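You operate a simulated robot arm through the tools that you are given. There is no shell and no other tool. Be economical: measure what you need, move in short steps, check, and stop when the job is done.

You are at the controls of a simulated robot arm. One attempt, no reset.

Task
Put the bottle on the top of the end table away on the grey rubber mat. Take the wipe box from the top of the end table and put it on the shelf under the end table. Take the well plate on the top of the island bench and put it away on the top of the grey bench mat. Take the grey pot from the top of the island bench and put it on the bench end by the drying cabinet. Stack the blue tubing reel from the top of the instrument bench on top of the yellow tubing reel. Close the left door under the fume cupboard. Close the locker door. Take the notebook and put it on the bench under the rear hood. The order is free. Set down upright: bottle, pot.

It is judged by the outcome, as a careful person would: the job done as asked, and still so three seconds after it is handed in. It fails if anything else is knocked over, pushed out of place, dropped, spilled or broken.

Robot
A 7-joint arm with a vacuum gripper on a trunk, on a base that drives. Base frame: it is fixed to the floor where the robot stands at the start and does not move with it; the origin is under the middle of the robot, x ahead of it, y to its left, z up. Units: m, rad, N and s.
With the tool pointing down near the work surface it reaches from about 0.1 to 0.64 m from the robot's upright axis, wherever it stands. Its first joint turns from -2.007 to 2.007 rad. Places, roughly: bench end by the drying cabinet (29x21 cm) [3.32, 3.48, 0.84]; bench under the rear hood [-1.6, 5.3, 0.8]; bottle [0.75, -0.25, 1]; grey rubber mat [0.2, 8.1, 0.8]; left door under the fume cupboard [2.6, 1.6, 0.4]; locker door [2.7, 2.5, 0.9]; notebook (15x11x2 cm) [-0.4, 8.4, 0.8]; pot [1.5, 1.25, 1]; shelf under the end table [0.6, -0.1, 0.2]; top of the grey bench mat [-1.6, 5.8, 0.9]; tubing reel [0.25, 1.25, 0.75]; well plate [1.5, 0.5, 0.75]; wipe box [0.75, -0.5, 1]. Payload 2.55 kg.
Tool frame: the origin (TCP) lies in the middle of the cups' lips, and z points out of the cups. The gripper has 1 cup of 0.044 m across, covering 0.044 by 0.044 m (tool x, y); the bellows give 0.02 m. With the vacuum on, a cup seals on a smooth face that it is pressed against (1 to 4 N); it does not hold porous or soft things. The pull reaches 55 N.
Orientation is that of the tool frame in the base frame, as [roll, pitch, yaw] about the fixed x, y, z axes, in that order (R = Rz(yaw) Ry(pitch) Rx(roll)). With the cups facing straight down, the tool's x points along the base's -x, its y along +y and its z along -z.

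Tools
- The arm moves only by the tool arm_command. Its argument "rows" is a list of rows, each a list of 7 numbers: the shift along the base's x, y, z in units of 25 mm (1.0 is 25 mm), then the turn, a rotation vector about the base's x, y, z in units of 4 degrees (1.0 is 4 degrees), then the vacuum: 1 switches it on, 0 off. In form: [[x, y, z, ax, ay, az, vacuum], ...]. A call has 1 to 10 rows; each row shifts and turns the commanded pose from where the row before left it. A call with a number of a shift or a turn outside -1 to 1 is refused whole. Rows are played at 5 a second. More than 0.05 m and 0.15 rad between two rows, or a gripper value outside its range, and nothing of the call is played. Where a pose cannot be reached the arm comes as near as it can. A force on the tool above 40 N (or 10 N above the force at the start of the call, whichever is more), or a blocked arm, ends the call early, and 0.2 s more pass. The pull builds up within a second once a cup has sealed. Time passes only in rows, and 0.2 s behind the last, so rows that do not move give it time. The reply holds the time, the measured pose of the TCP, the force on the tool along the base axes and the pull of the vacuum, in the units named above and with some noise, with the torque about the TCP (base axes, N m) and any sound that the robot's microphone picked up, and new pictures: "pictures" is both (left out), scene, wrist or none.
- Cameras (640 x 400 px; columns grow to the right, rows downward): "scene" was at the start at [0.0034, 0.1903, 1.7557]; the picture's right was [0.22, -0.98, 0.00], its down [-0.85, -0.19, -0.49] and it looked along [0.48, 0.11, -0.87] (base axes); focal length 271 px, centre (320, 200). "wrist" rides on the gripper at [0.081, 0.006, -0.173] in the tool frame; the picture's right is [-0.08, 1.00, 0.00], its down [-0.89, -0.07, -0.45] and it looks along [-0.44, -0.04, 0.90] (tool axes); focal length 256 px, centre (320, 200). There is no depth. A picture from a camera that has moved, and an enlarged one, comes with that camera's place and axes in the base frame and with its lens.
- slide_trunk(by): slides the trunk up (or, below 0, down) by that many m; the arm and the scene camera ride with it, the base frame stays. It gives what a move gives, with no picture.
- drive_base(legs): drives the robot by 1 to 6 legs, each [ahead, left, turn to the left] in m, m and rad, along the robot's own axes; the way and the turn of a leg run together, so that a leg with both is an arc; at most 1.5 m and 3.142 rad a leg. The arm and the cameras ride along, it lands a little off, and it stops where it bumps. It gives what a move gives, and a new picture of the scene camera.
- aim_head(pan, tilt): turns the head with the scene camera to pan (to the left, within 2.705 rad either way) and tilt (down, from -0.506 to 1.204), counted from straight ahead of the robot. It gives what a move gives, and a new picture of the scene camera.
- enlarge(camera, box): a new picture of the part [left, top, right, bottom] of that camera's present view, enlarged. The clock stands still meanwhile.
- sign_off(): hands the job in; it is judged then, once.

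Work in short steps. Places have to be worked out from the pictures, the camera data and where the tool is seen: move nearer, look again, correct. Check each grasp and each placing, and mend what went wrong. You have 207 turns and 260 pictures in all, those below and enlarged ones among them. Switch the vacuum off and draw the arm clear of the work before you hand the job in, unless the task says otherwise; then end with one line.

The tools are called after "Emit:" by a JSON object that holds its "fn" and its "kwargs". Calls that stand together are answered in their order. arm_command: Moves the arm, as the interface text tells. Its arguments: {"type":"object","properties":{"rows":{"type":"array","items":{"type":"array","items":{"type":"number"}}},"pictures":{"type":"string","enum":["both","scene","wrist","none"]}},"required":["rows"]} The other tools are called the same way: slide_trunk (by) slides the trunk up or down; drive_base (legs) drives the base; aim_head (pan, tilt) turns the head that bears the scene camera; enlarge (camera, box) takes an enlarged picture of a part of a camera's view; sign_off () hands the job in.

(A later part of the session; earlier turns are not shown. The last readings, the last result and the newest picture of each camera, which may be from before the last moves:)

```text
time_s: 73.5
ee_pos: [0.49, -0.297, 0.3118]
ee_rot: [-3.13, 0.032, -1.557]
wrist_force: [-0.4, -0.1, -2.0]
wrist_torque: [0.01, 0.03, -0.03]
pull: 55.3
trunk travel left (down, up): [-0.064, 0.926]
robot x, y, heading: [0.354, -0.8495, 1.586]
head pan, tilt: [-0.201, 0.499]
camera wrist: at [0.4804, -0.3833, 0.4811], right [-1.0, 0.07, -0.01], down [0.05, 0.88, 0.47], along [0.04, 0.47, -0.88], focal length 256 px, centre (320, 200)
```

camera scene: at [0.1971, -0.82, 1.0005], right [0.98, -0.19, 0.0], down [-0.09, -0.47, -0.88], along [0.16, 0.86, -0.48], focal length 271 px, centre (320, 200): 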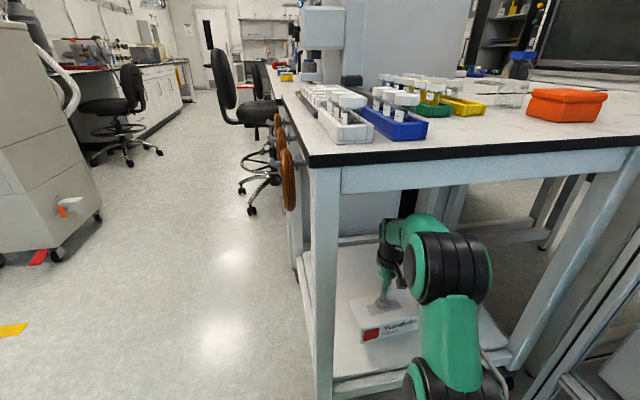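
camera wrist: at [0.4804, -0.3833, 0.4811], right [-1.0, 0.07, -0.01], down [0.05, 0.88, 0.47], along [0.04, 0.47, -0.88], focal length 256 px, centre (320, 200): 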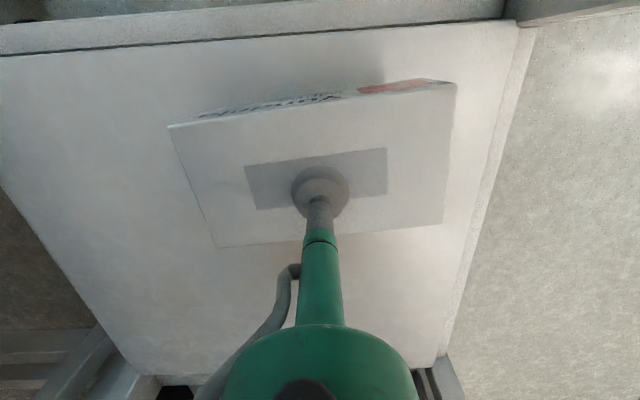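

Box is well over the shelf. Lower in small steps until contact.

Emit:
{"fn": "arm_command", "kwargs": {"rows": [[0, 0, -0.25, 0, 0, 0, 1], [0, 0, -0.25, 0, 0, 0, 1], [0, 0, -0.25, 0, 0, 0, 1]], "pictures": "none"}}

Emit:
{"fn": "arm_command", "kwargs": {"rows": [[0, 0, -0.2, 0, 0, 0, 1], [0, 0, -0.2, 0, 0, 0, 1]], "pictures": "none"}}

```text
time_s: 74.3
ee_pos: [0.4891, -0.297, 0.2925]
ee_rot: [-3.128, 0.03, -1.558]
wrist_force: [-0.2, -0.2, -1.8]
wrist_torque: [-0.04, -0.01, -0.02]
pull: 54.6
trunk travel left (down, up): [-0.064, 0.926]
robot x, y, heading: [0.3591, -0.8466, 1.58]
head pan, tilt: [-0.201, 0.499]
```

```text
time_s: 74.9
ee_pos: [0.4881, -0.2965, 0.2828]
ee_rot: [-3.131, 0.031, -1.557]
wrist_force: [1.0, -0.6, -1.6]
wrist_torque: [0.01, -0.01, 0.02]
pull: 54.6
trunk travel left (down, up): [-0.064, 0.926]
robot x, y, heading: [0.3558, -0.844, 1.586]
head pan, tilt: [-0.201, 0.499]
```

Emit:
{"fn": "arm_command", "kwargs": {"rows": [[0, 0, -0.2, 0, 0, 0, 1], [0, 0, -0.2, 0, 0, 0, 1]], "pictures": "none"}}

Emit:
{"fn": "arm_command", "kwargs": {"rows": [[0, 0, -0.2, 0, 0, 0, 1], [0, 0, -0.2, 0, 0, 0, 1]], "pictures": "none"}}

```text
time_s: 75.5
ee_pos: [0.4892, -0.2982, 0.2714]
ee_rot: [-3.13, 0.029, -1.556]
wrist_force: [-0.2, 0.1, -1.9]
wrist_torque: [0.02, 0.02, -0.03]
pull: 54.9
trunk travel left (down, up): [-0.064, 0.926]
robot x, y, heading: [0.3566, -0.8473, 1.586]
head pan, tilt: [-0.201, 0.499]
```

```text
time_s: 76.1
ee_pos: [0.4886, -0.2983, 0.2627]
ee_rot: [-3.13, 0.031, -1.557]
wrist_force: [0.4, -0.1, -0.2]
wrist_torque: [-0.06, 0.05, 0.04]
pull: 55.4
trunk travel left (down, up): [-0.064, 0.926]
robot x, y, heading: [0.3578, -0.8459, 1.583]
head pan, tilt: [-0.201, 0.499]
```

Emit:
{"fn": "arm_command", "kwargs": {"rows": [[0, 0, -0.12, 0, 0, 0, 1], [0, 0, -0.1, 0, 0, 0, 0], [0, 0, 0, 0, 0, 0, 0], [0, 0, 0, 0, 0, 0, 0], [0, 0, 0, 0, 0, 0, 0], [0, 0, 0.5, 0, 0, 0, 0], [0, 0, 1, 0, 0, 0, 0]], "pictures": "wrist"}}

```text
time_s: 77.7
ee_pos: [0.4913, -0.2975, 0.2935]
ee_rot: [-3.128, 0.031, -1.557]
wrist_force: [1.0, -0.3, 0.8]
wrist_torque: [0.04, -0.03, -0.03]
pull: 0.0
trunk travel left (down, up): [-0.064, 0.926]
robot x, y, heading: [0.3608, -0.8478, 1.58]
head pan, tilt: [-0.201, 0.499]
camera wrist: at [0.4824, -0.3827, 0.4631], right [-1.0, 0.07, -0.01], down [0.05, 0.88, 0.47], along [0.04, 0.47, -0.88], focal length 256 px, centre (320, 200)
```

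wrist: 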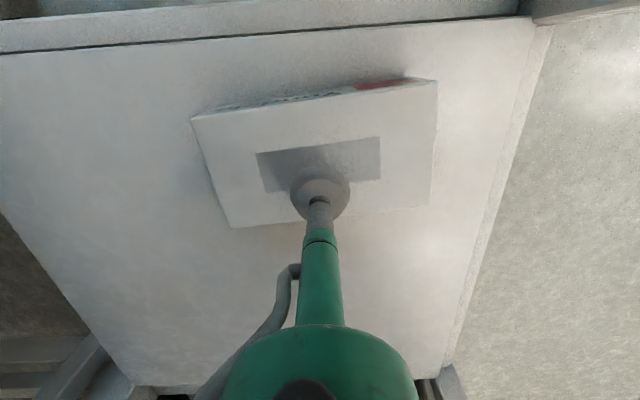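

Wipe box is on the shelf. Back out straight, then raise the trunk.

Emit:
{"fn": "arm_command", "kwargs": {"rows": [[0, 0, 0.8, 0, 0, 0, 0]], "pictures": "none"}}

Emit:
{"fn": "drive_base", "kwargs": {"legs": [[-0.5, 0, 0]]}}

Emit:
{"fn": "slide_trunk", "kwargs": {"by": 0.4}}

Emit:
{"fn": "slide_trunk", "kwargs": {"by": 0.4}}

Emit:
{"fn": "slide_trunk", "kwargs": {"by": 0.12}}

Emit:
{"fn": "aim_head", "kwargs": {"pan": -0.2, "tilt": 0.75}}

```text
time_s: 78.1
ee_pos: [0.4885, -0.2971, 0.3145]
ee_rot: [-3.129, 0.03, -1.556]
wrist_force: [0.0, 0.4, 0.6]
wrist_torque: [-0.03, -0.01, -0.01]
pull: 0.0
trunk travel left (down, up): [-0.064, 0.926]
robot x, y, heading: [0.3539, -0.847, 1.582]
head pan, tilt: [-0.201, 0.499]
```

```text
time_s: 81.1
ee_pos: [0.4973, -0.8066, 0.3145]
ee_rot: [-3.129, 0.03, -1.562]
wrist_force: [1.2, -0.1, -0.1]
wrist_torque: [-0.02, -0.01, -0.01]
pull: 0.1
trunk travel left (down, up): [-0.064, 0.926]
robot x, y, heading: [0.361, -1.3565, 1.578]
head pan, tilt: [-0.201, 0.499]
camera scene: at [0.2021, -1.3284, 1.0004], right [0.98, -0.19, 0.0], down [-0.09, -0.47, -0.88], along [0.17, 0.86, -0.48], focal length 271 px, centre (320, 200)
```

scene: 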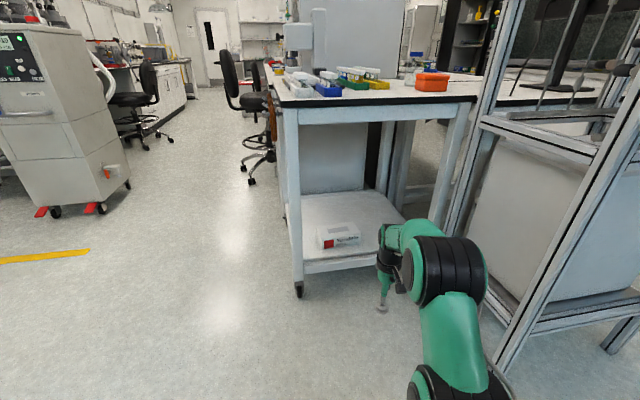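

```text
time_s: 85.0
ee_pos: [0.498, -0.8076, 0.713]
ee_rot: [-3.128, 0.03, -1.561]
wrist_force: [0.5, 0.4, -0.1]
wrist_torque: [0.0, 0.04, -0.01]
pull: 0.0
trunk travel left (down, up): [-0.464, 0.526]
robot x, y, heading: [0.3629, -1.3541, 1.573]
head pan, tilt: [-0.201, 0.499]
```

```text
time_s: 88.8
ee_pos: [0.4962, -0.8066, 1.1141]
ee_rot: [-3.13, 0.031, -1.561]
wrist_force: [-0.2, 0.4, -0.1]
wrist_torque: [0.03, 0.01, -0.03]
pull: 0.1
trunk travel left (down, up): [-0.864, 0.126]
robot x, y, heading: [0.3612, -1.3541, 1.58]
head pan, tilt: [-0.201, 0.499]
```

```text
time_s: 90.3
ee_pos: [0.4966, -0.8073, 1.2336]
ee_rot: [-3.13, 0.033, -1.561]
wrist_force: [0.8, -0.7, 0.3]
wrist_torque: [-0.03, -0.01, -0.01]
pull: 0.1
trunk travel left (down, up): [-0.984, 0.006]
robot x, y, heading: [0.3633, -1.3576, 1.577]
head pan, tilt: [-0.201, 0.499]
```

```text
time_s: 91.0
ee_pos: [0.4973, -0.8067, 1.2336]
ee_rot: [-3.128, 0.031, -1.564]
wrist_force: [0.5, 0.9, 0.6]
wrist_torque: [0.0, 0.0, -0.01]
pull: 0.0
trunk travel left (down, up): [-0.984, 0.006]
robot x, y, heading: [0.366, -1.3539, 1.572]
head pan, tilt: [-0.201, 0.75]
camera scene: at [0.2005, -1.3364, 1.8985], right [0.98, -0.19, 0.0], down [-0.13, -0.67, -0.73], along [0.14, 0.72, -0.68], focal length 271 px, centre (320, 200)
```

scene: 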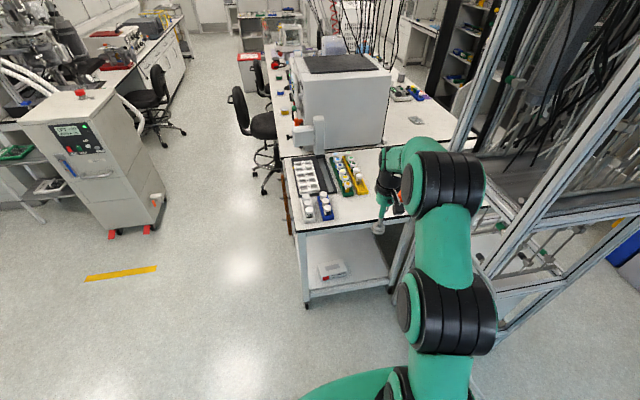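

Emit:
{"fn": "drive_base", "kwargs": {"legs": [[0.3, 0.0, 0], [0.27, -0.13, 0]]}}

Emit:
{"fn": "arm_command", "kwargs": {"rows": [[0, 0, 0, 0, 0, 0, 0]], "pictures": "wrist"}}

```text
time_s: 94.8
ee_pos: [0.6265, -0.2355, 1.2333]
ee_rot: [-3.13, 0.033, -1.568]
wrist_force: [-0.8, 0.6, 0.1]
wrist_torque: [-0.03, -0.03, 0.06]
pull: 0.1
trunk travel left (down, up): [-0.984, 0.006]
robot x, y, heading: [0.4876, -0.781, 1.575]
head pan, tilt: [-0.201, 0.75]
camera scene: at [0.3276, -0.7639, 1.8985], right [0.98, -0.2, 0.0], down [-0.13, -0.67, -0.73], along [0.14, 0.72, -0.68], focal length 271 px, centre (320, 200)
```

scene: 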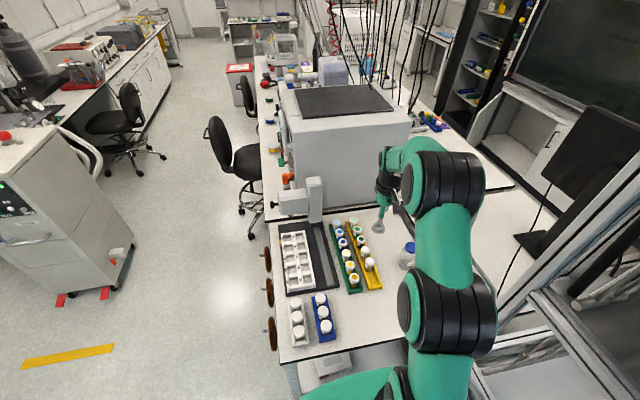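

```text
time_s: 95.2
ee_pos: [0.6268, -0.2373, 1.235]
ee_rot: [-3.13, 0.034, -1.568]
wrist_force: [0.2, -0.1, 0.0]
wrist_torque: [0.03, 0.01, 0.01]
pull: 0.1
trunk travel left (down, up): [-0.984, 0.006]
robot x, y, heading: [0.4917, -0.7807, 1.574]
head pan, tilt: [-0.201, 0.75]
camera wrist: at [0.617, -0.3226, 1.4043], right [-1.0, 0.08, -0.01], down [0.06, 0.88, 0.48], along [0.05, 0.47, -0.88], focal length 256 px, centre (320, 200)
```

wrist: 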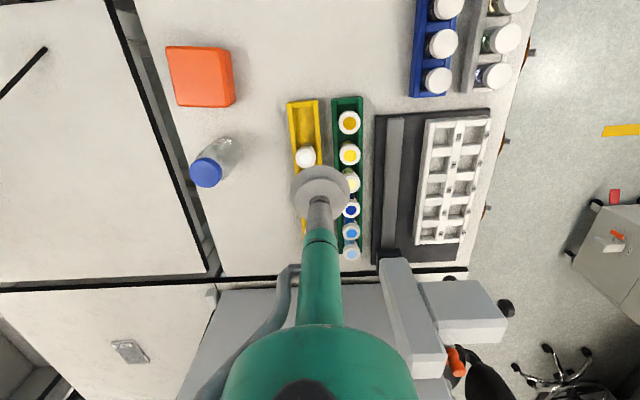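

Emit:
{"fn": "drive_base", "kwargs": {"legs": [[0.04, -0.035, 0]]}}

Emit:
{"fn": "arm_command", "kwargs": {"rows": [[0.9, 0.2, -0.7, 0, 0, 0, 0], [0.9, 0.2, -0.7, 0, 0, 0, 0], [0.9, 0.2, -0.7, 0, 0, 0, 0], [0.9, 0.2, -0.7, 0, 0, 0, 0], [0.9, 0.1, -0.7, 0, 0, 0, 0], [0.9, 0, -0.7, 0, 0, 0, 0], [0.6, 0, -0.7, 0, 0, 0, 0], [0.5, 0, -0.7, 0, 0, 0, 0]]}}

```text
time_s: 96.1
ee_pos: [0.6592, -0.1969, 1.2354]
ee_rot: [-3.126, 0.034, -1.564]
wrist_force: [-0.7, 0.5, -0.1]
wrist_torque: [0.0, 0.0, 0.0]
pull: 0.1
trunk travel left (down, up): [-0.984, 0.006]
robot x, y, heading: [0.5275, -0.7435, 1.571]
head pan, tilt: [-0.201, 0.75]
camera scene: at [0.3606, -0.7258, 1.8984], right [0.98, -0.2, 0.0], down [-0.13, -0.67, -0.73], along [0.14, 0.72, -0.68], focal length 271 px, centre (320, 200)
```

scene: 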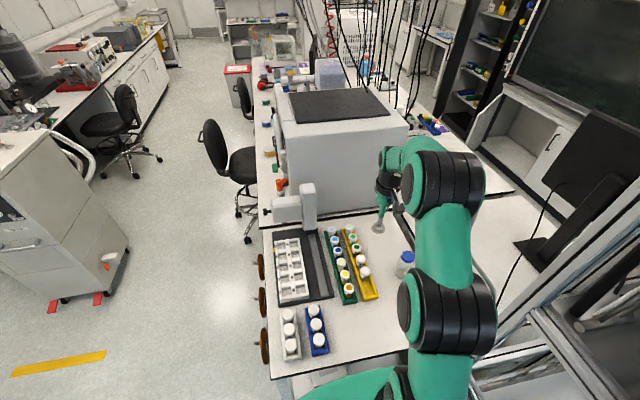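

```text
time_s: 97.9
ee_pos: [0.8237, -0.1718, 1.0939]
ee_rot: [-3.129, 0.031, -1.565]
wrist_force: [-0.6, 0.3, -0.1]
wrist_torque: [0.01, -0.01, 0.0]
pull: 0.0
trunk travel left (down, up): [-0.984, 0.006]
robot x, y, heading: [0.5209, -0.7438, 1.579]
head pan, tilt: [-0.201, 0.75]
camera scene: at [0.3631, -0.7235, 1.8986], right [0.98, -0.2, 0.0], down [-0.13, -0.67, -0.73], along [0.14, 0.72, -0.68], focal length 271 px, centre (320, 200)
camera wrist: at [0.814, -0.2582, 1.2631], right [-1.0, 0.07, -0.01], down [0.06, 0.88, 0.47], along [0.04, 0.47, -0.88], focal length 256 px, centre (320, 200)
```

scene: 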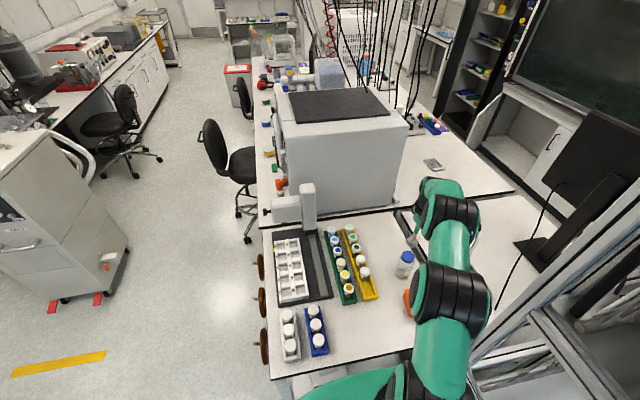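
wrist: 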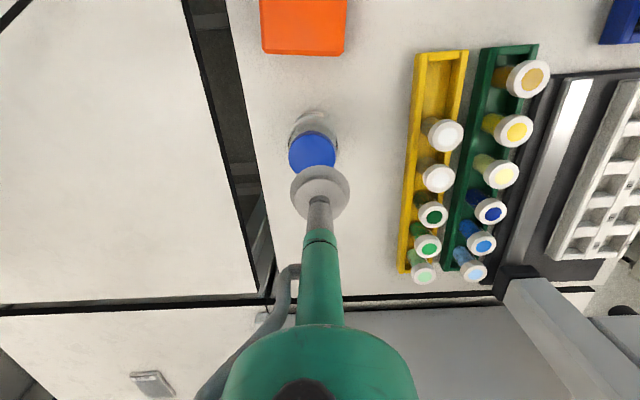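

Bottle cap at (0.831,-0.173). Descend with vacuum.

Emit:
{"fn": "arm_command", "kwargs": {"rows": [[0.3, 0, -1, 0, 0, 0, 0], [0, 0, -1, 0, 0, 0, 1], [0, 0, -0.6, 0, 0, 0, 1], [0, 0, -0.3, 0, 0, 0, 1], [0, 0, -0.3, 0, 0, 0, 1]], "pictures": "wrist"}}

```text
time_s: 99.1
ee_pos: [0.83, -0.171, 1.0137]
ee_rot: [-3.13, 0.031, -1.567]
wrist_force: [-0.6, 0.6, -1.1]
wrist_torque: [-0.02, 0.04, 0.02]
pull: 0.1
trunk travel left (down, up): [-0.984, 0.006]
robot x, y, heading: [0.5246, -0.7474, 1.575]
head pan, tilt: [-0.201, 0.75]
camera wrist: at [0.8207, -0.2583, 1.1832], right [-1.0, 0.07, -0.01], down [0.06, 0.88, 0.47], along [0.04, 0.47, -0.88], focal length 256 px, centre (320, 200)
```

wrist: 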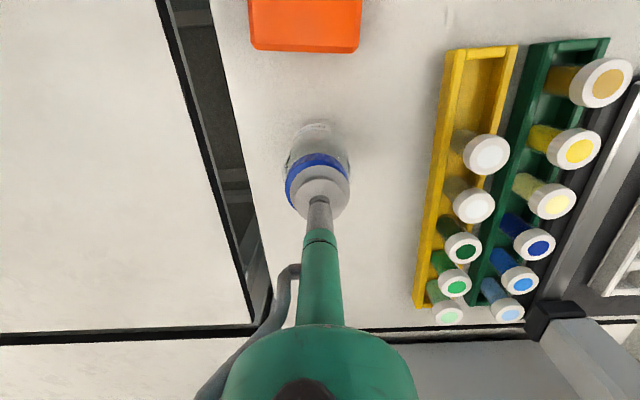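

Emit:
{"fn": "arm_command", "kwargs": {"rows": [[0, 0, -0.2, 0, 0, 0, 1], [0, 0, -0.15, 0, 0, 0, 1], [0, 0, -0.15, 0, 0, 0, 1]], "pictures": "none"}}

Emit:
{"fn": "arm_command", "kwargs": {"rows": [[0, 0, -0.15, 0, 0, 0, 1], [0, 0, -0.15, 0, 0, 0, 1], [0, 0, 0, 0, 0, 0, 1]], "pictures": "none"}}

```text
time_s: 99.9
ee_pos: [0.8302, -0.1731, 1.0016]
ee_rot: [-3.128, 0.033, -1.569]
wrist_force: [0.2, -1.2, -2.1]
wrist_torque: [-0.03, 0.03, -0.05]
pull: 54.8
trunk travel left (down, up): [-0.984, 0.006]
robot x, y, heading: [0.5219, -0.7435, 1.581]
head pan, tilt: [-0.201, 0.75]
```

```text
time_s: 100.7
ee_pos: [0.8317, -0.1716, 0.9987]
ee_rot: [-3.125, 0.04, -1.565]
wrist_force: [1.1, 1.6, 20.8]
wrist_torque: [-0.32, 0.13, -0.06]
pull: 54.8
trunk travel left (down, up): [-0.984, 0.006]
robot x, y, heading: [0.5256, -0.7445, 1.578]
head pan, tilt: [-0.201, 0.75]
```

Sealed. Lift.

Emit:
{"fn": "arm_command", "kwargs": {"rows": [[0, 0, 0.5, 0, 0, 0, 1], [0, 0, 1, 0, 0, 0, 1], [0, 0, 1, 0, 0, 0, 1], [-0.5, 0, 1, 0, 0, 0, 1], [-0.5, 0, 1, 0, 0, 0, 1], [-1, 0, 0.5, 0, 0, 0, 1]], "pictures": "both"}}

```text
time_s: 102.1
ee_pos: [0.7792, -0.175, 1.1189]
ee_rot: [-3.128, 0.032, -1.568]
wrist_force: [0.4, 0.4, -2.1]
wrist_torque: [0.0, 0.05, -0.09]
pull: 54.6
trunk travel left (down, up): [-0.984, 0.006]
robot x, y, heading: [0.5243, -0.7396, 1.577]
head pan, tilt: [-0.201, 0.75]
camera scene: at [0.3601, -0.7245, 1.8983], right [0.98, -0.2, 0.0], down [-0.13, -0.67, -0.73], along [0.14, 0.72, -0.68], focal length 271 px, centre (320, 200)
camera wrist: at [0.7699, -0.2612, 1.2879], right [-1.0, 0.08, -0.01], down [0.06, 0.88, 0.47], along [0.05, 0.47, -0.88], focal length 256 px, centre (320, 200)
```

scene: 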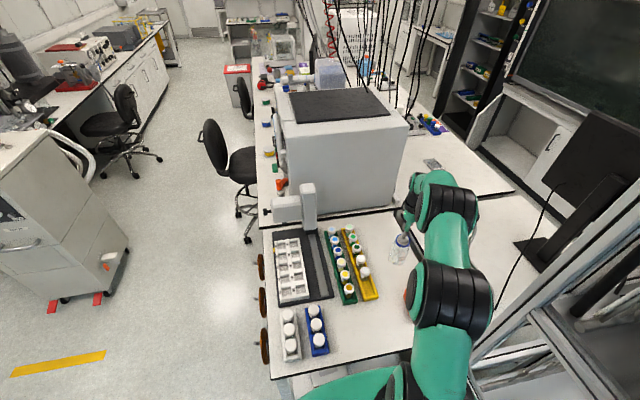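
wrist: 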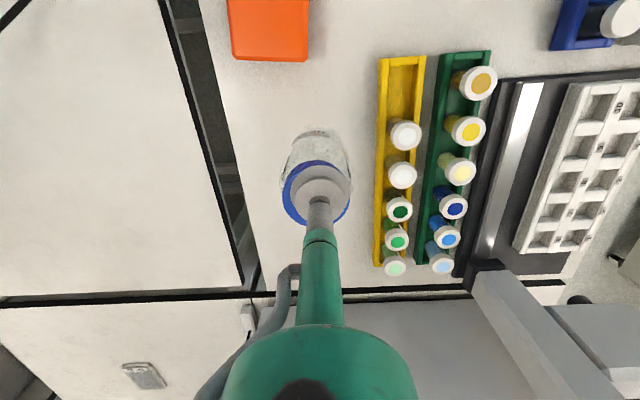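

Bottle held upright. Raise slightly, back out, then bring it in front of the robot.

Emit:
{"fn": "arm_command", "kwargs": {"rows": [[0, -0.5, 0.6, 0, 0, 0, 1], [0, -0.5, 0.6, 0, 0, 0, 1], [0, -1, 0.5, 0, 0, 0, 1]], "pictures": "none"}}

Emit:
{"fn": "drive_base", "kwargs": {"legs": [[-0.6, 0.1, 0], [0, 1.0, 0]]}}

Emit:
{"fn": "arm_command", "kwargs": {"rows": [[-1, 0, 0, 0, 0, 0, 1], [-1, 0, 0, 0, 0, 0, 1], [-1, 0, 0, 0, 0, 0, 1], [-1, 0, 0, 0, 0, 0, 1], [-1, 0, 0, 0, 0, 0, 1], [-1, 0, 0, 0, 0, 0, 1], [-1, -0.5, 0, 0, 0, 0, 1], [-1, -0.5, 0, 0, 0, 0, 1], [-1, -0.5, 0, 0, 0, 0, 1], [-1, -0.5, 0, 0, 0, 0, 1]], "pictures": "scene"}}

```text
time_s: 102.9
ee_pos: [0.7811, -0.2277, 1.1624]
ee_rot: [-3.13, 0.032, -1.567]
wrist_force: [1.0, -0.7, -2.7]
wrist_torque: [0.06, 0.02, -0.06]
pull: 54.8
trunk travel left (down, up): [-0.984, 0.006]
robot x, y, heading: [0.5242, -0.7458, 1.578]
head pan, tilt: [-0.201, 0.75]
```

```text
time_s: 111.1
ee_pos: [-0.3175, -0.8259, 1.1622]
ee_rot: [-3.127, 0.031, -1.575]
wrist_force: [0.8, 0.0, -2.5]
wrist_torque: [-0.03, 0.04, -0.11]
pull: 55.0
trunk travel left (down, up): [-0.984, 0.006]
robot x, y, heading: [-0.5758, -1.3467, 1.568]
head pan, tilt: [-0.201, 0.75]
camera scene: at [-0.7412, -1.3227, 1.8985], right [0.98, -0.2, 0.0], down [-0.14, -0.67, -0.73], along [0.15, 0.72, -0.68], focal length 271 px, centre (320, 200)
```

scene: 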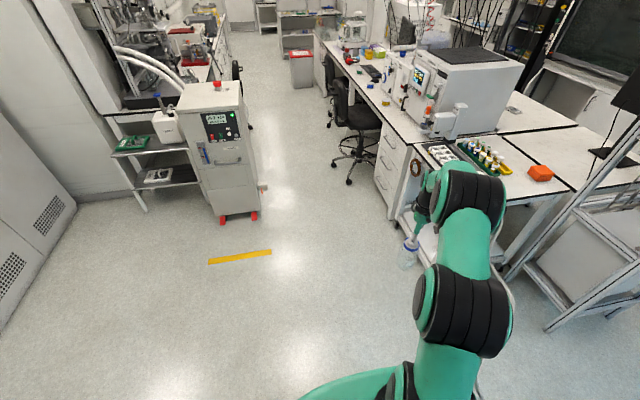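

```text
time_s: 113.3
ee_pos: [-0.5702, -0.8774, 1.1631]
ee_rot: [-3.127, 0.034, -1.574]
wrist_force: [0.7, 0.4, -1.6]
wrist_torque: [-0.01, 0.06, -0.09]
pull: 55.2
trunk travel left (down, up): [-0.984, 0.006]
robot x, y, heading: [-0.5776, -1.3452, 1.565]
head pan, tilt: [-0.201, 0.75]
camera scene: at [-0.7426, -1.3238, 1.8984], right [0.98, -0.2, 0.0], down [-0.14, -0.67, -0.73], along [0.15, 0.72, -0.68], focal length 271 px, centre (320, 200)
```

scene: 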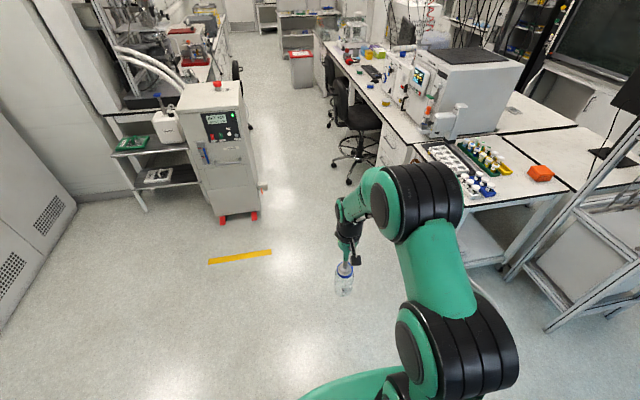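

The aisle along x≈-0.55 is clear. Drive up it.

Emit:
{"fn": "drive_base", "kwargs": {"legs": [[1.4, 0, 0], [1.4, 0, 0], [1.2, 0, 0]]}}

Emit:
{"fn": "aim_head", "kwargs": {"pan": -0.3, "tilt": 0.45}}

Emit:
{"fn": "aim_head", "kwargs": {"pan": 0.7, "tilt": 0.45}}

```text
time_s: 123.4
ee_pos: [-0.5881, 1.045, 1.1611]
ee_rot: [-3.131, 0.028, -1.49]
wrist_force: [1.6, -0.3, -2.3]
wrist_torque: [-0.03, 0.06, -0.12]
pull: 55.2
trunk travel left (down, up): [-0.984, 0.006]
robot x, y, heading: [-0.5582, 0.5812, 1.647]
head pan, tilt: [-0.201, 0.75]
stopped in leg 2: the robot was blocked; the commanded pose is now the measured one
camera scene: at [-0.7215, 0.5877, 1.8986], right [0.99, -0.12, 0.0], down [-0.08, -0.68, -0.73], along [0.09, 0.73, -0.68], focal length 271 px, centre (320, 200)
```

scene: 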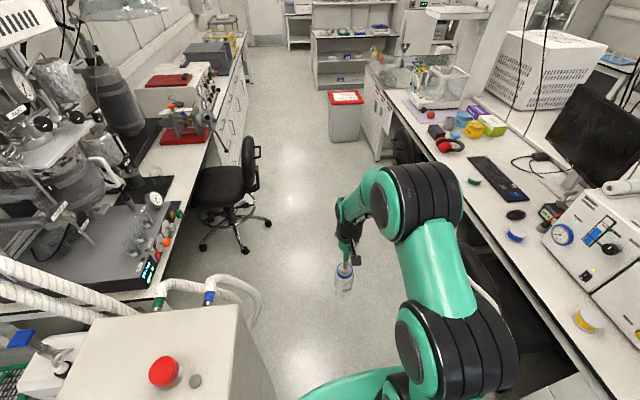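

```text
time_s: 124.2
ee_pos: [-0.5884, 1.0437, 1.162]
ee_rot: [-3.13, 0.03, -1.492]
wrist_force: [-0.2, -0.6, -2.0]
wrist_torque: [-0.03, -0.01, -0.1]
pull: 54.8
trunk travel left (down, up): [-0.984, 0.006]
robot x, y, heading: [-0.558, 0.5794, 1.652]
head pan, tilt: [-0.3, 0.45]
camera scene: at [-0.7139, 0.5929, 1.9248], right [0.98, -0.22, 0.0], down [-0.09, -0.43, -0.9], along [0.2, 0.88, -0.44], focal length 271 px, centre (320, 200)
```

scene: 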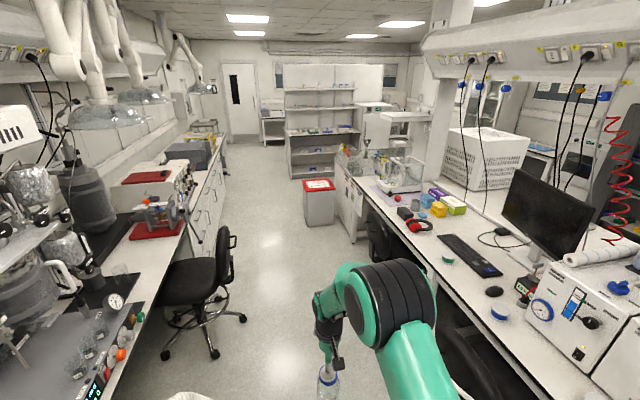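

```text
time_s: 125.5
ee_pos: [-0.5892, 1.0436, 1.1624]
ee_rot: [-3.129, 0.029, -1.49]
wrist_force: [-0.3, 0.0, -1.9]
wrist_torque: [-0.05, -0.02, -0.15]
pull: 54.9
trunk travel left (down, up): [-0.984, 0.006]
robot x, y, heading: [-0.5609, 0.5768, 1.65]
head pan, tilt: [0.7, 0.45]
camera scene: at [-0.7979, 0.569, 1.9249], right [0.71, 0.7, 0.0], down [0.31, -0.31, -0.9], along [-0.63, 0.64, -0.44], focal length 271 px, centre (320, 200)
```

scene: 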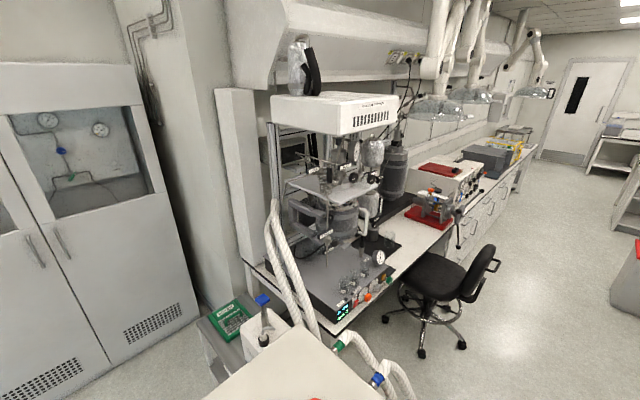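

Blocked on the left side, likely by the cabinet. Let me see both sides closely.

Emit:
{"fn": "aim_head", "kwargs": {"pan": 1.2, "tilt": 1.15}}

Emit:
{"fn": "aim_head", "kwargs": {"pan": -0.9, "tilt": 0.95}}

```text
time_s: 126.5
ee_pos: [-0.5882, 1.0447, 1.1623]
ee_rot: [-3.13, 0.029, -1.49]
wrist_force: [0.5, 0.0, -2.7]
wrist_torque: [-0.03, 0.06, -0.11]
pull: 55.4
trunk travel left (down, up): [-0.984, 0.006]
robot x, y, heading: [-0.5602, 0.582, 1.654]
head pan, tilt: [1.201, 1.15]
camera scene: at [-0.7906, 0.5206, 1.8697], right [0.29, 0.96, 0.0], down [0.87, -0.26, -0.41], along [-0.39, 0.12, -0.91], focal length 271 px, centre (320, 200)
```

scene: 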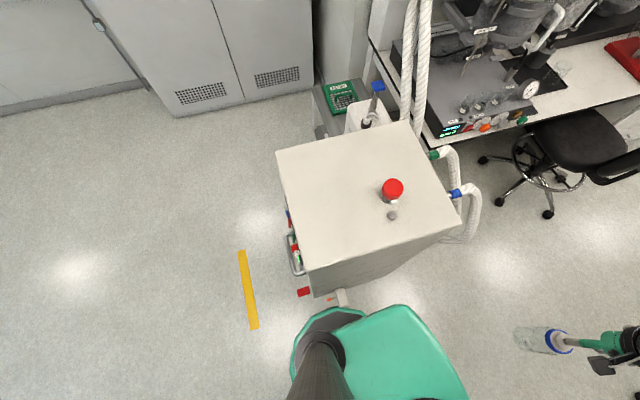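

```text
time_s: 128.5
ee_pos: [-0.5894, 1.0447, 1.1612]
ee_rot: [-3.128, 0.03, -1.491]
wrist_force: [0.0, 0.1, -1.8]
wrist_torque: [-0.02, 0.02, -0.09]
pull: 55.5
trunk travel left (down, up): [-0.984, 0.006]
robot x, y, heading: [-0.5596, 0.5804, 1.651]
head pan, tilt: [-0.901, 0.949]
camera scene: at [-0.6803, 0.5531, 1.8829], right [0.68, -0.73, 0.0], down [-0.59, -0.55, -0.58], along [0.43, 0.4, -0.81], focal length 271 px, centre (320, 200)
```

scene: 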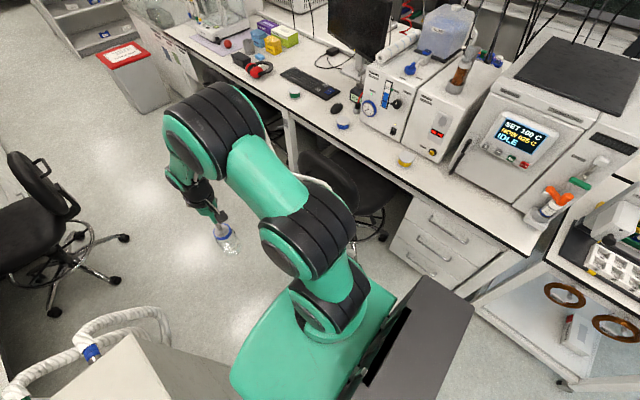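

A low outlet on the cabinet touched the base. Back a little, straighten, shift right 11 cm, and proceed.

Emit:
{"fn": "drive_base", "kwargs": {"legs": [[-0.1, 0, 0], [0, 0, -0.08], [0, -0.11, 0], [1.2, 0, 0]]}}

```text
time_s: 136.6
ee_pos: [-0.4346, 2.1324, 1.1626]
ee_rot: [-3.129, 0.029, -1.568]
wrist_force: [-0.1, -0.9, -1.9]
wrist_torque: [-0.05, 0.0, -0.09]
pull: 54.8
trunk travel left (down, up): [-0.984, 0.006]
robot x, y, heading: [-0.4419, 1.6652, 1.567]
head pan, tilt: [-0.901, 0.949]
camera scene: at [-0.5642, 1.6502, 1.883], right [0.62, -0.78, 0.0], down [-0.64, -0.51, -0.58], along [0.46, 0.36, -0.81], focal length 271 px, centre (320, 200)
```

scene: 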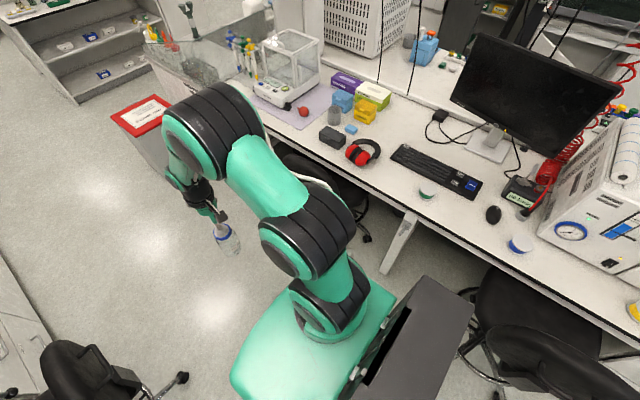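

Emit:
{"fn": "drive_base", "kwargs": {"legs": [[0.8, 0, 0], [1.2, 0.3, 0], [1.2, 0, 0]]}}

Emit:
{"fn": "aim_head", "kwargs": {"pan": -0.15, "tilt": 0.5}}

Emit:
{"fn": "aim_head", "kwargs": {"pan": 0.9, "tilt": 0.5}}

```text
time_s: 152.4
ee_pos: [-0.723, 5.328, 1.1626]
ee_rot: [-3.13, 0.029, -1.566]
wrist_force: [0.8, 0.5, -2.2]
wrist_torque: [-0.01, 0.02, -0.06]
pull: 54.6
trunk travel left (down, up): [-0.984, 0.006]
robot x, y, heading: [-0.7285, 4.8585, 1.576]
head pan, tilt: [-0.901, 0.949]
camera scene: at [-0.851, 4.8457, 1.883], right [0.62, -0.78, 0.0], down [-0.64, -0.51, -0.58], along [0.45, 0.36, -0.81], focal length 271 px, centre (320, 200)
```

scene: 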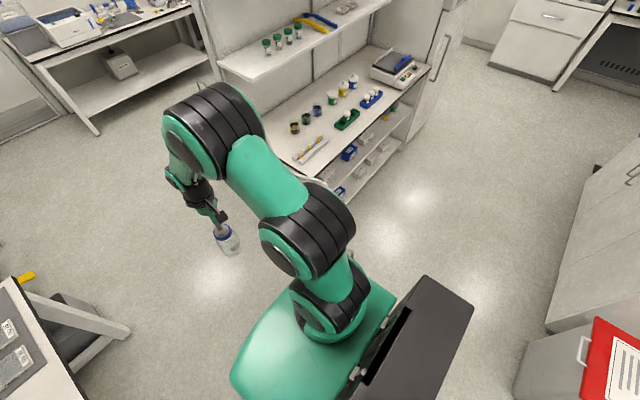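

```text
time_s: 153.5
ee_pos: [-0.7222, 5.3286, 1.1623]
ee_rot: [-3.13, 0.03, -1.565]
wrist_force: [1.1, 0.0, -2.7]
wrist_torque: [-0.02, 0.05, -0.09]
pull: 55.4
trunk travel left (down, up): [-0.984, 0.006]
robot x, y, heading: [-0.7283, 4.8626, 1.577]
head pan, tilt: [-0.15, 0.499]
camera scene: at [-0.8944, 4.8904, 1.9204], right [0.99, -0.15, 0.0], down [-0.07, -0.47, -0.88], along [0.13, 0.87, -0.48], focal length 271 px, centre (320, 200)
```

scene: 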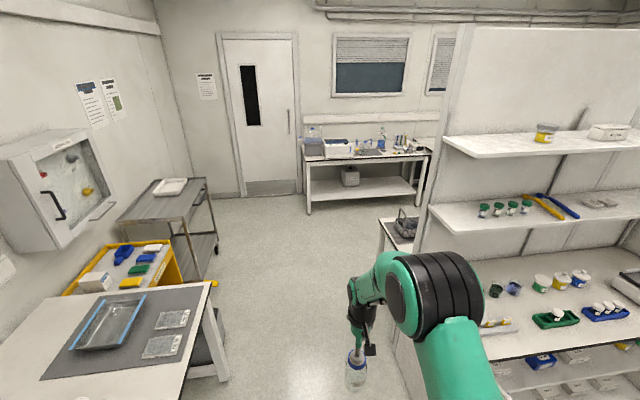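

```text
time_s: 154.8
ee_pos: [-0.7228, 5.328, 1.1626]
ee_rot: [-3.128, 0.029, -1.567]
wrist_force: [1.0, 1.2, -1.5]
wrist_torque: [-0.02, 0.03, -0.07]
pull: 54.6
trunk travel left (down, up): [-0.984, 0.006]
robot x, y, heading: [-0.7305, 4.8579, 1.575]
head pan, tilt: [0.901, 0.499]
camera scene: at [-0.9793, 4.8567, 1.9204], right [0.62, 0.79, 0.0], down [0.38, -0.3, -0.88], along [-0.69, 0.54, -0.48], focal length 271 px, centre (320, 200)
```

scene: 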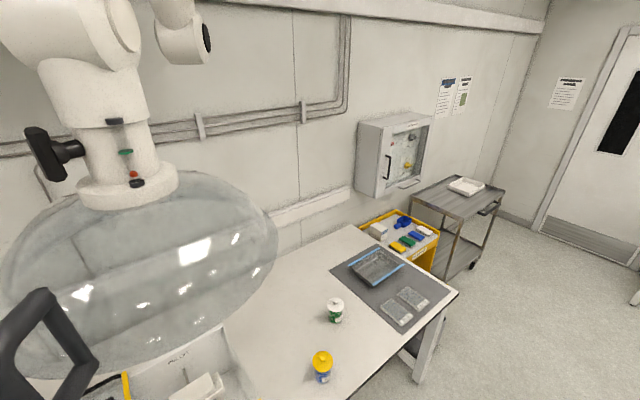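

Emit:
{"fn": "aim_head", "kwargs": {"pan": -0.15, "tilt": 0.5}}

Emit:
{"fn": "enlarge", "kwargs": {"camera": "scene", "box": [270, 100, 470, 230]}}

```text
time_s: 156.1
ee_pos: [-0.723, 5.3275, 1.1612]
ee_rot: [-3.13, 0.031, -1.567]
wrist_force: [0.5, 0.0, -2.1]
wrist_torque: [0.0, -0.02, -0.09]
pull: 55.3
trunk travel left (down, up): [-0.984, 0.006]
robot x, y, heading: [-0.729, 4.8642, 1.571]
head pan, tilt: [-0.15, 0.499]
camera scene: at [-0.8946, 4.8904, 1.9204], right [0.99, -0.15, 0.0], down [-0.07, -0.47, -0.88], along [0.13, 0.87, -0.48], focal length 271 px, centre (320, 200)
```

scene: 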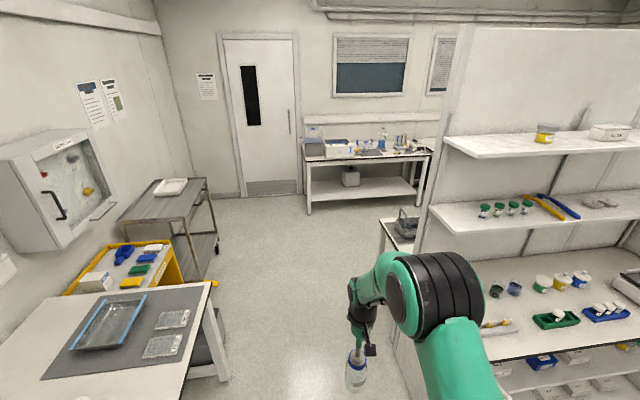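

```text
3.08 times, centred on (370, 165) of scene
camera zoom: at [-0.8946, 4.8904, 1.9204], right [0.99, -0.15, 0.0], down [-0.07, -0.47, -0.88], along [0.13, 0.87, -0.48], focal length 833 px, centre (166, 308)
```

zoom: 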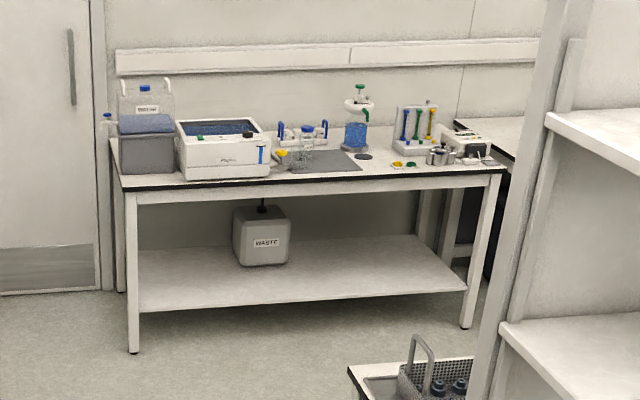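

Emit:
{"fn": "drive_base", "kwargs": {"legs": [[1.15, 0, 0], [1.1, 0, 0], [0, -0.65, 0]]}}

Emit:
{"fn": "aim_head", "kwargs": {"pan": 0.0, "tilt": 0.7}}

Emit:
{"fn": "arm_command", "kwargs": {"rows": [[0, 0, 0, 0, 0, 0, 1]], "pictures": "wrist"}}

```text
time_s: 170.5
ee_pos: [-0.0638, 7.5969, 1.1614]
ee_rot: [-3.129, 0.029, -1.575]
wrist_force: [0.5, -0.9, -2.1]
wrist_torque: [0.0, 0.03, -0.05]
pull: 54.8
trunk travel left (down, up): [-0.984, 0.006]
robot x, y, heading: [-0.0776, 7.1327, 1.564]
head pan, tilt: [-0.15, 0.499]
camera scene: at [-0.2394, 7.1602, 1.9204], right [0.99, -0.15, 0.0], down [-0.07, -0.47, -0.88], along [0.14, 0.87, -0.48], focal length 271 px, centre (320, 200)
```

scene: 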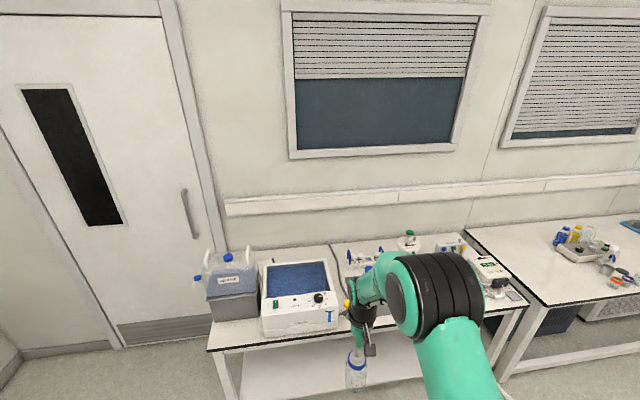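

```text
time_s: 171.2
ee_pos: [-0.0628, 7.5978, 1.1618]
ee_rot: [-3.128, 0.029, -1.574]
wrist_force: [-0.1, -0.4, -2.4]
wrist_torque: [-0.02, 0.0, -0.07]
pull: 54.7
trunk travel left (down, up): [-0.984, 0.006]
robot x, y, heading: [-0.0757, 7.1312, 1.571]
head pan, tilt: [0.0, 0.7]
camera scene: at [-0.2526, 7.1552, 1.9028], right [1.0, -0.01, 0.0], down [0.0, -0.64, -0.77], along [0.0, 0.77, -0.64], focal length 271 px, centre (320, 200)
```

scene: 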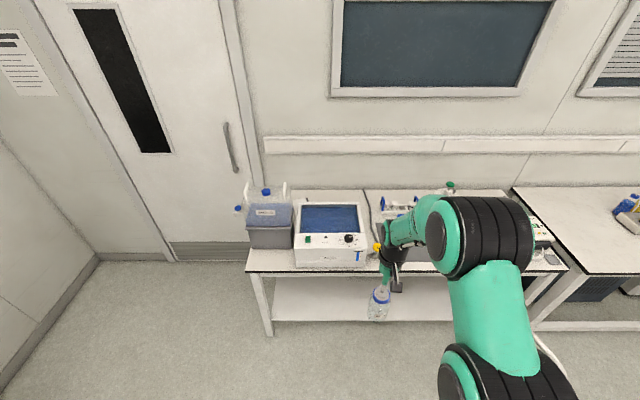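

```text
time_s: 171.6
ee_pos: [-0.0639, 7.5975, 1.162]
ee_rot: [-3.131, 0.029, -1.574]
wrist_force: [-0.6, -0.5, -2.1]
wrist_torque: [0.01, 0.03, -0.06]
pull: 54.7
trunk travel left (down, up): [-0.984, 0.006]
robot x, y, heading: [-0.0711, 7.1321, 1.567]
head pan, tilt: [0.0, 0.7]
camera wrist: at [-0.0733, 7.5112, 1.3316], right [-1.0, 0.08, -0.01], down [0.07, 0.88, 0.47], along [0.05, 0.47, -0.88], focal length 256 px, centre (320, 200)
```

wrist: 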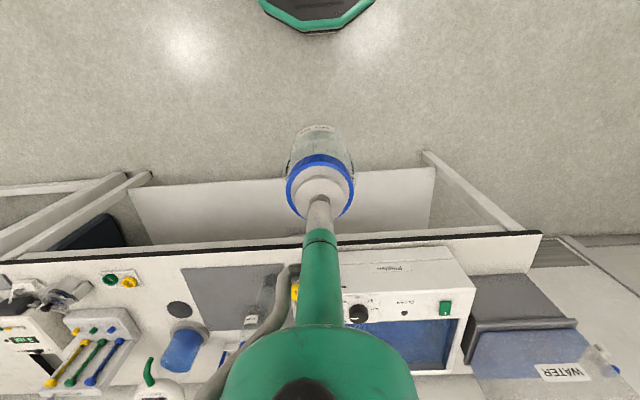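

Emit:
{"fn": "enlarge", "kwargs": {"camera": "wrist", "box": [60, 230, 340, 400]}}

```text
2.29 times, centred on (200, 315) of wrist
camera zoom: at [-0.0733, 7.5112, 1.3316], right [-1.0, 0.08, -0.01], down [0.07, 0.88, 0.47], along [0.05, 0.47, -0.88], focal length 585 px, centre (594, -63)
```

zoom: 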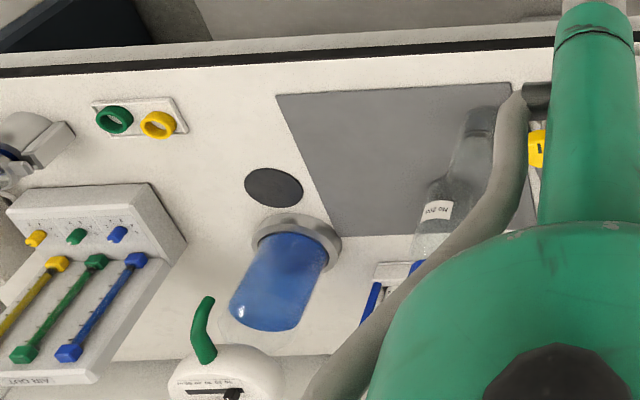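

Mat spans about x 0.05–0.325, y 7.94–8.18 with a clear flask at (0.10,7.98). I'll put the bottle at (0.25,8.06).

Emit:
{"fn": "arm_command", "kwargs": {"rows": [[1, 0, 0.5, 0, 0, 0, 1], [1, 0, 0.5, 0, 0, 0, 1], [1, 0, 0.5, 0, 0, 0, 1], [1, 0, 0.5, 0, 0, 0, 1]], "pictures": "none"}}

Emit:
{"fn": "drive_base", "kwargs": {"legs": [[0, -0.22, 0], [0.35, 0, 0]]}}

Emit:
{"fn": "arm_command", "kwargs": {"rows": [[0, 0, 0, 0, 0, 0, 1]], "pictures": "wrist"}}

```text
time_s: 172.6
ee_pos: [0.0374, 7.5952, 1.2108]
ee_rot: [-3.13, 0.029, -1.574]
wrist_force: [0.4, 0.0, -3.0]
wrist_torque: [0.01, 0.02, -0.08]
pull: 54.7
trunk travel left (down, up): [-0.984, 0.006]
robot x, y, heading: [-0.0765, 7.1306, 1.567]
head pan, tilt: [0.0, 0.7]
```

```text
time_s: 176.2
ee_pos: [0.2569, 7.9512, 1.2118]
ee_rot: [-3.129, 0.028, -1.571]
wrist_force: [0.0, -0.2, -2.7]
wrist_torque: [0.03, 0.02, -0.06]
pull: 54.7
trunk travel left (down, up): [-0.984, 0.006]
robot x, y, heading: [0.145, 7.484, 1.571]
head pan, tilt: [0.0, 0.7]
camera scene: at [-0.0301, 7.5085, 1.9027], right [1.0, 0.0, 0.0], down [0.0, -0.64, -0.77], along [0.0, 0.77, -0.64], focal length 271 px, centre (320, 200)
```

scene: 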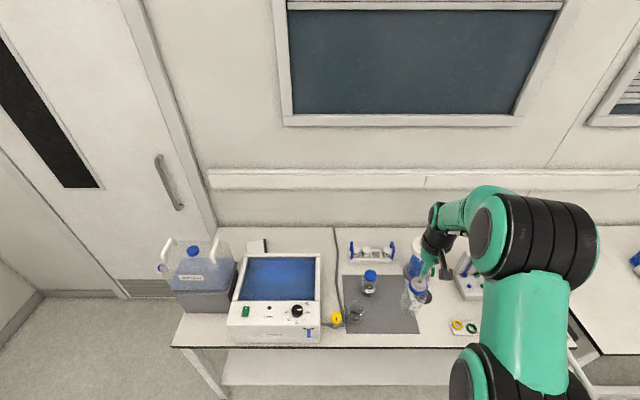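

```text
time_s: 176.6
ee_pos: [0.257, 7.9503, 1.211]
ee_rot: [-3.132, 0.03, -1.573]
wrist_force: [0.8, -0.3, -2.1]
wrist_torque: [0.01, 0.01, -0.08]
pull: 54.6
trunk travel left (down, up): [-0.984, 0.006]
robot x, y, heading: [0.1475, 7.4853, 1.569]
head pan, tilt: [0.0, 0.7]
camera wrist: at [0.2476, 7.8646, 1.381], right [-1.0, 0.08, -0.01], down [0.06, 0.88, 0.47], along [0.05, 0.47, -0.88], focal length 256 px, centre (320, 200)
```

wrist: 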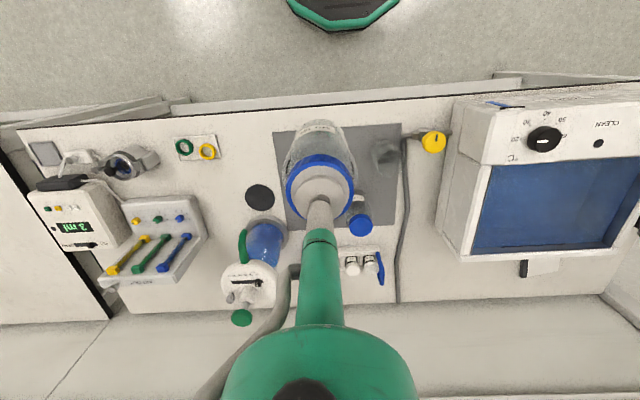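

Two vessels are on the mat already (at ~(0.13,8.04) and (0.20,8.12)); target (0.305,8.05) leaves gaps. Move over it and look.

Emit:
{"fn": "arm_command", "kwargs": {"rows": [[0.5, 0.7, 0, 0, 0, 0, 1], [0.5, 0.7, 0, 0, 0, 0, 1], [0.5, 0.8, 0, 0, 0, 0, 1], [0.4, 0.8, 0, 0, 0, 0, 1], [0, 1, -0.6, 0, 0, 0, 1]]}}

```text
time_s: 177.8
ee_pos: [0.3048, 8.0537, 1.1937]
ee_rot: [-3.131, 0.028, -1.569]
wrist_force: [0.1, 0.5, -2.6]
wrist_torque: [-0.05, 0.02, -0.04]
pull: 55.2
trunk travel left (down, up): [-0.984, 0.006]
robot x, y, heading: [0.1498, 7.4841, 1.568]
head pan, tilt: [0.0, 0.7]
camera scene: at [-0.0302, 7.5114, 1.9027], right [1.0, 0.0, 0.0], down [0.0, -0.65, -0.76], along [0.0, 0.76, -0.65], focal length 271 px, centre (320, 200)
camera wrist: at [0.2949, 7.9681, 1.3639], right [-1.0, 0.08, -0.01], down [0.06, 0.88, 0.47], along [0.05, 0.47, -0.88], focal length 256 px, centre (320, 200)
```

scene: 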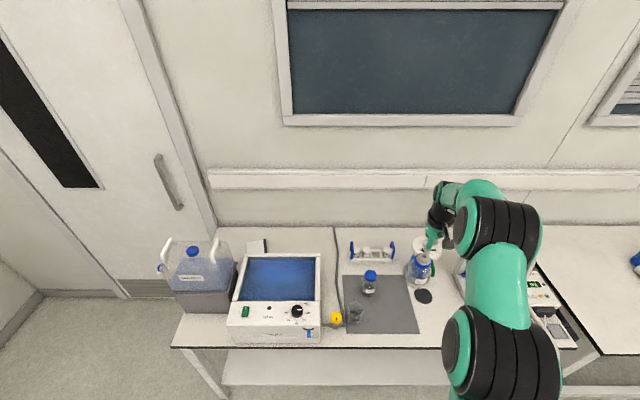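
wrist: 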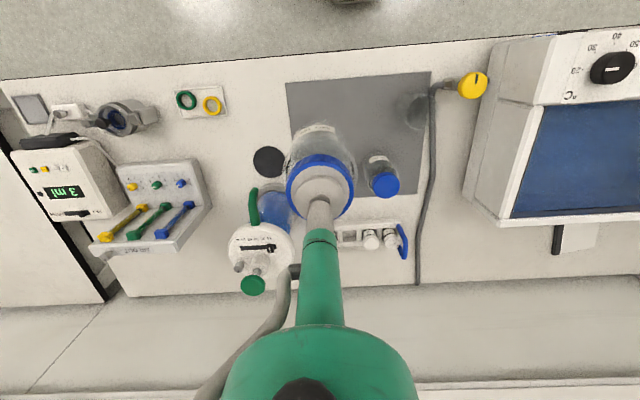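

Landing spot projects onto the mat with clearances. Straighten the slight tilt and descend.

Emit:
{"fn": "arm_command", "kwargs": {"rows": [[0, 0, -0.5, -0.4, 0.15, 0, 1], [0, 0, -1, 0, 0, 0, 1], [0, 0, -1, 0, 0, 0, 1], [0, 0, -1, 0, 0, 0, 1], [0, 0, -1, 0, 0, 0, 1], [0, 0, -1, 0, 0, 0, 1]]}}

```text
time_s: 179.2
ee_pos: [0.3044, 8.0519, 1.0588]
ee_rot: [-3.139, 0.001, -1.57]
wrist_force: [-0.5, -0.5, -1.1]
wrist_torque: [-0.02, 0.04, -0.09]
pull: 55.6
trunk travel left (down, up): [-0.984, 0.006]
robot x, y, heading: [0.1496, 7.4873, 1.568]
head pan, tilt: [0.0, 0.7]
camera scene: at [-0.0298, 7.5099, 1.9028], right [1.0, 0.0, 0.0], down [0.0, -0.64, -0.76], along [0.0, 0.76, -0.64], focal length 271 px, centre (320, 200)
camera wrist: at [0.2957, 7.9717, 1.231], right [-1.0, 0.08, 0.0], down [0.07, 0.89, 0.45], along [0.04, 0.45, -0.89], focal length 256 px, centre (320, 200)
```

scene: 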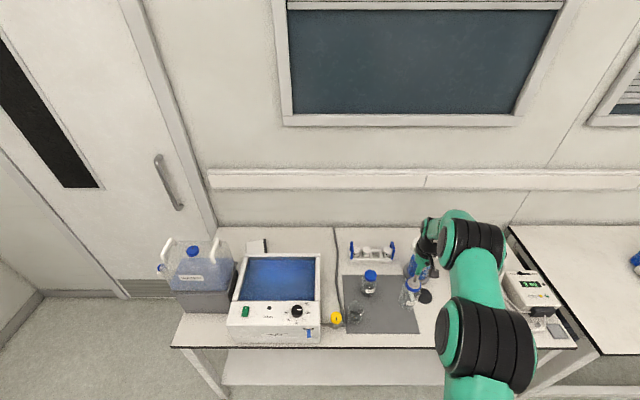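
wrist: 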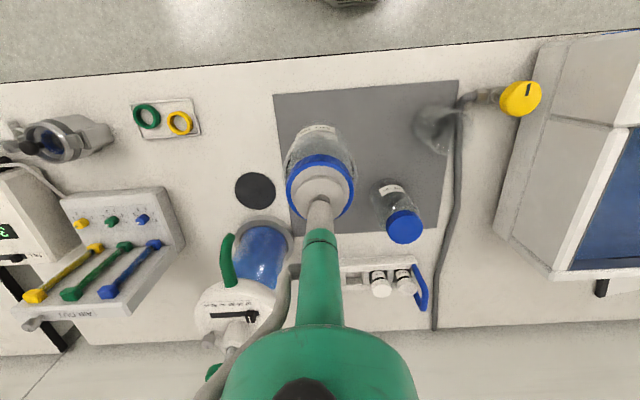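

Emit:
{"fn": "arm_command", "kwargs": {"rows": [[0, 0, -0.6, 0, 0, 0, 1], [0, 0, -0.6, 0, 0, 0, 1], [0, 0, -0.3, 0, 0, 0, 1], [0, 0, -0.2, 0, 0, 0, 1]], "pictures": "none"}}

Emit:
{"fn": "arm_command", "kwargs": {"rows": [[0, 0, -0.2, 0, 0, 0, 1], [0, 0, -0.2, 0, 0, 0, 1]], "pictures": "none"}}

Emit:
{"fn": "arm_command", "kwargs": {"rows": [[0, 0, -0.2, 0, 0, 0, 1], [0, 0, -0.2, 0, 0, 0, 1]], "pictures": "wrist"}}

```text
time_s: 180.2
ee_pos: [0.3037, 8.0511, 1.0167]
ee_rot: [-3.14, 0.0, -1.57]
wrist_force: [-0.6, -0.6, -2.8]
wrist_torque: [-0.02, 0.01, -0.06]
pull: 55.1
trunk travel left (down, up): [-0.984, 0.006]
robot x, y, heading: [0.1433, 7.4831, 1.572]
head pan, tilt: [0.0, 0.7]
```

```text
time_s: 180.8
ee_pos: [0.3048, 8.0526, 1.0054]
ee_rot: [-3.14, 0.001, -1.571]
wrist_force: [-0.4, -0.3, -0.8]
wrist_torque: [-0.01, 0.02, -0.1]
pull: 54.5
trunk travel left (down, up): [-0.984, 0.006]
robot x, y, heading: [0.1472, 7.4861, 1.569]
head pan, tilt: [0.0, 0.7]
```

```text
time_s: 181.4
ee_pos: [0.3045, 8.0503, 0.996]
ee_rot: [-3.14, 0.002, -1.572]
wrist_force: [0.6, 0.4, -3.0]
wrist_torque: [0.0, 0.02, -0.04]
pull: 54.8
trunk travel left (down, up): [-0.984, 0.006]
robot x, y, heading: [0.1459, 7.4853, 1.573]
head pan, tilt: [0.0, 0.7]
camera wrist: at [0.2967, 7.9703, 1.1682], right [-1.0, 0.08, 0.0], down [0.07, 0.89, 0.45], along [0.04, 0.45, -0.89], focal length 256 px, centre (320, 200)
```

wrist: 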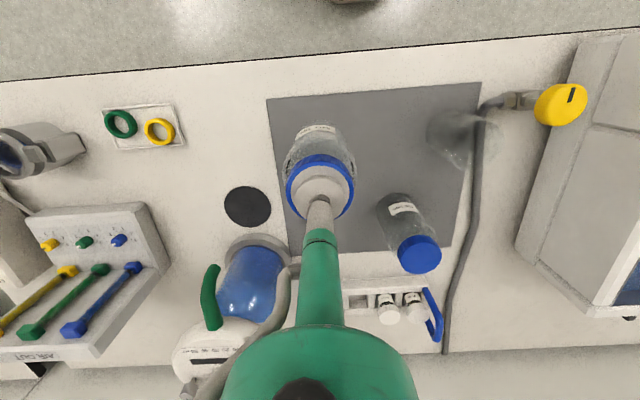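

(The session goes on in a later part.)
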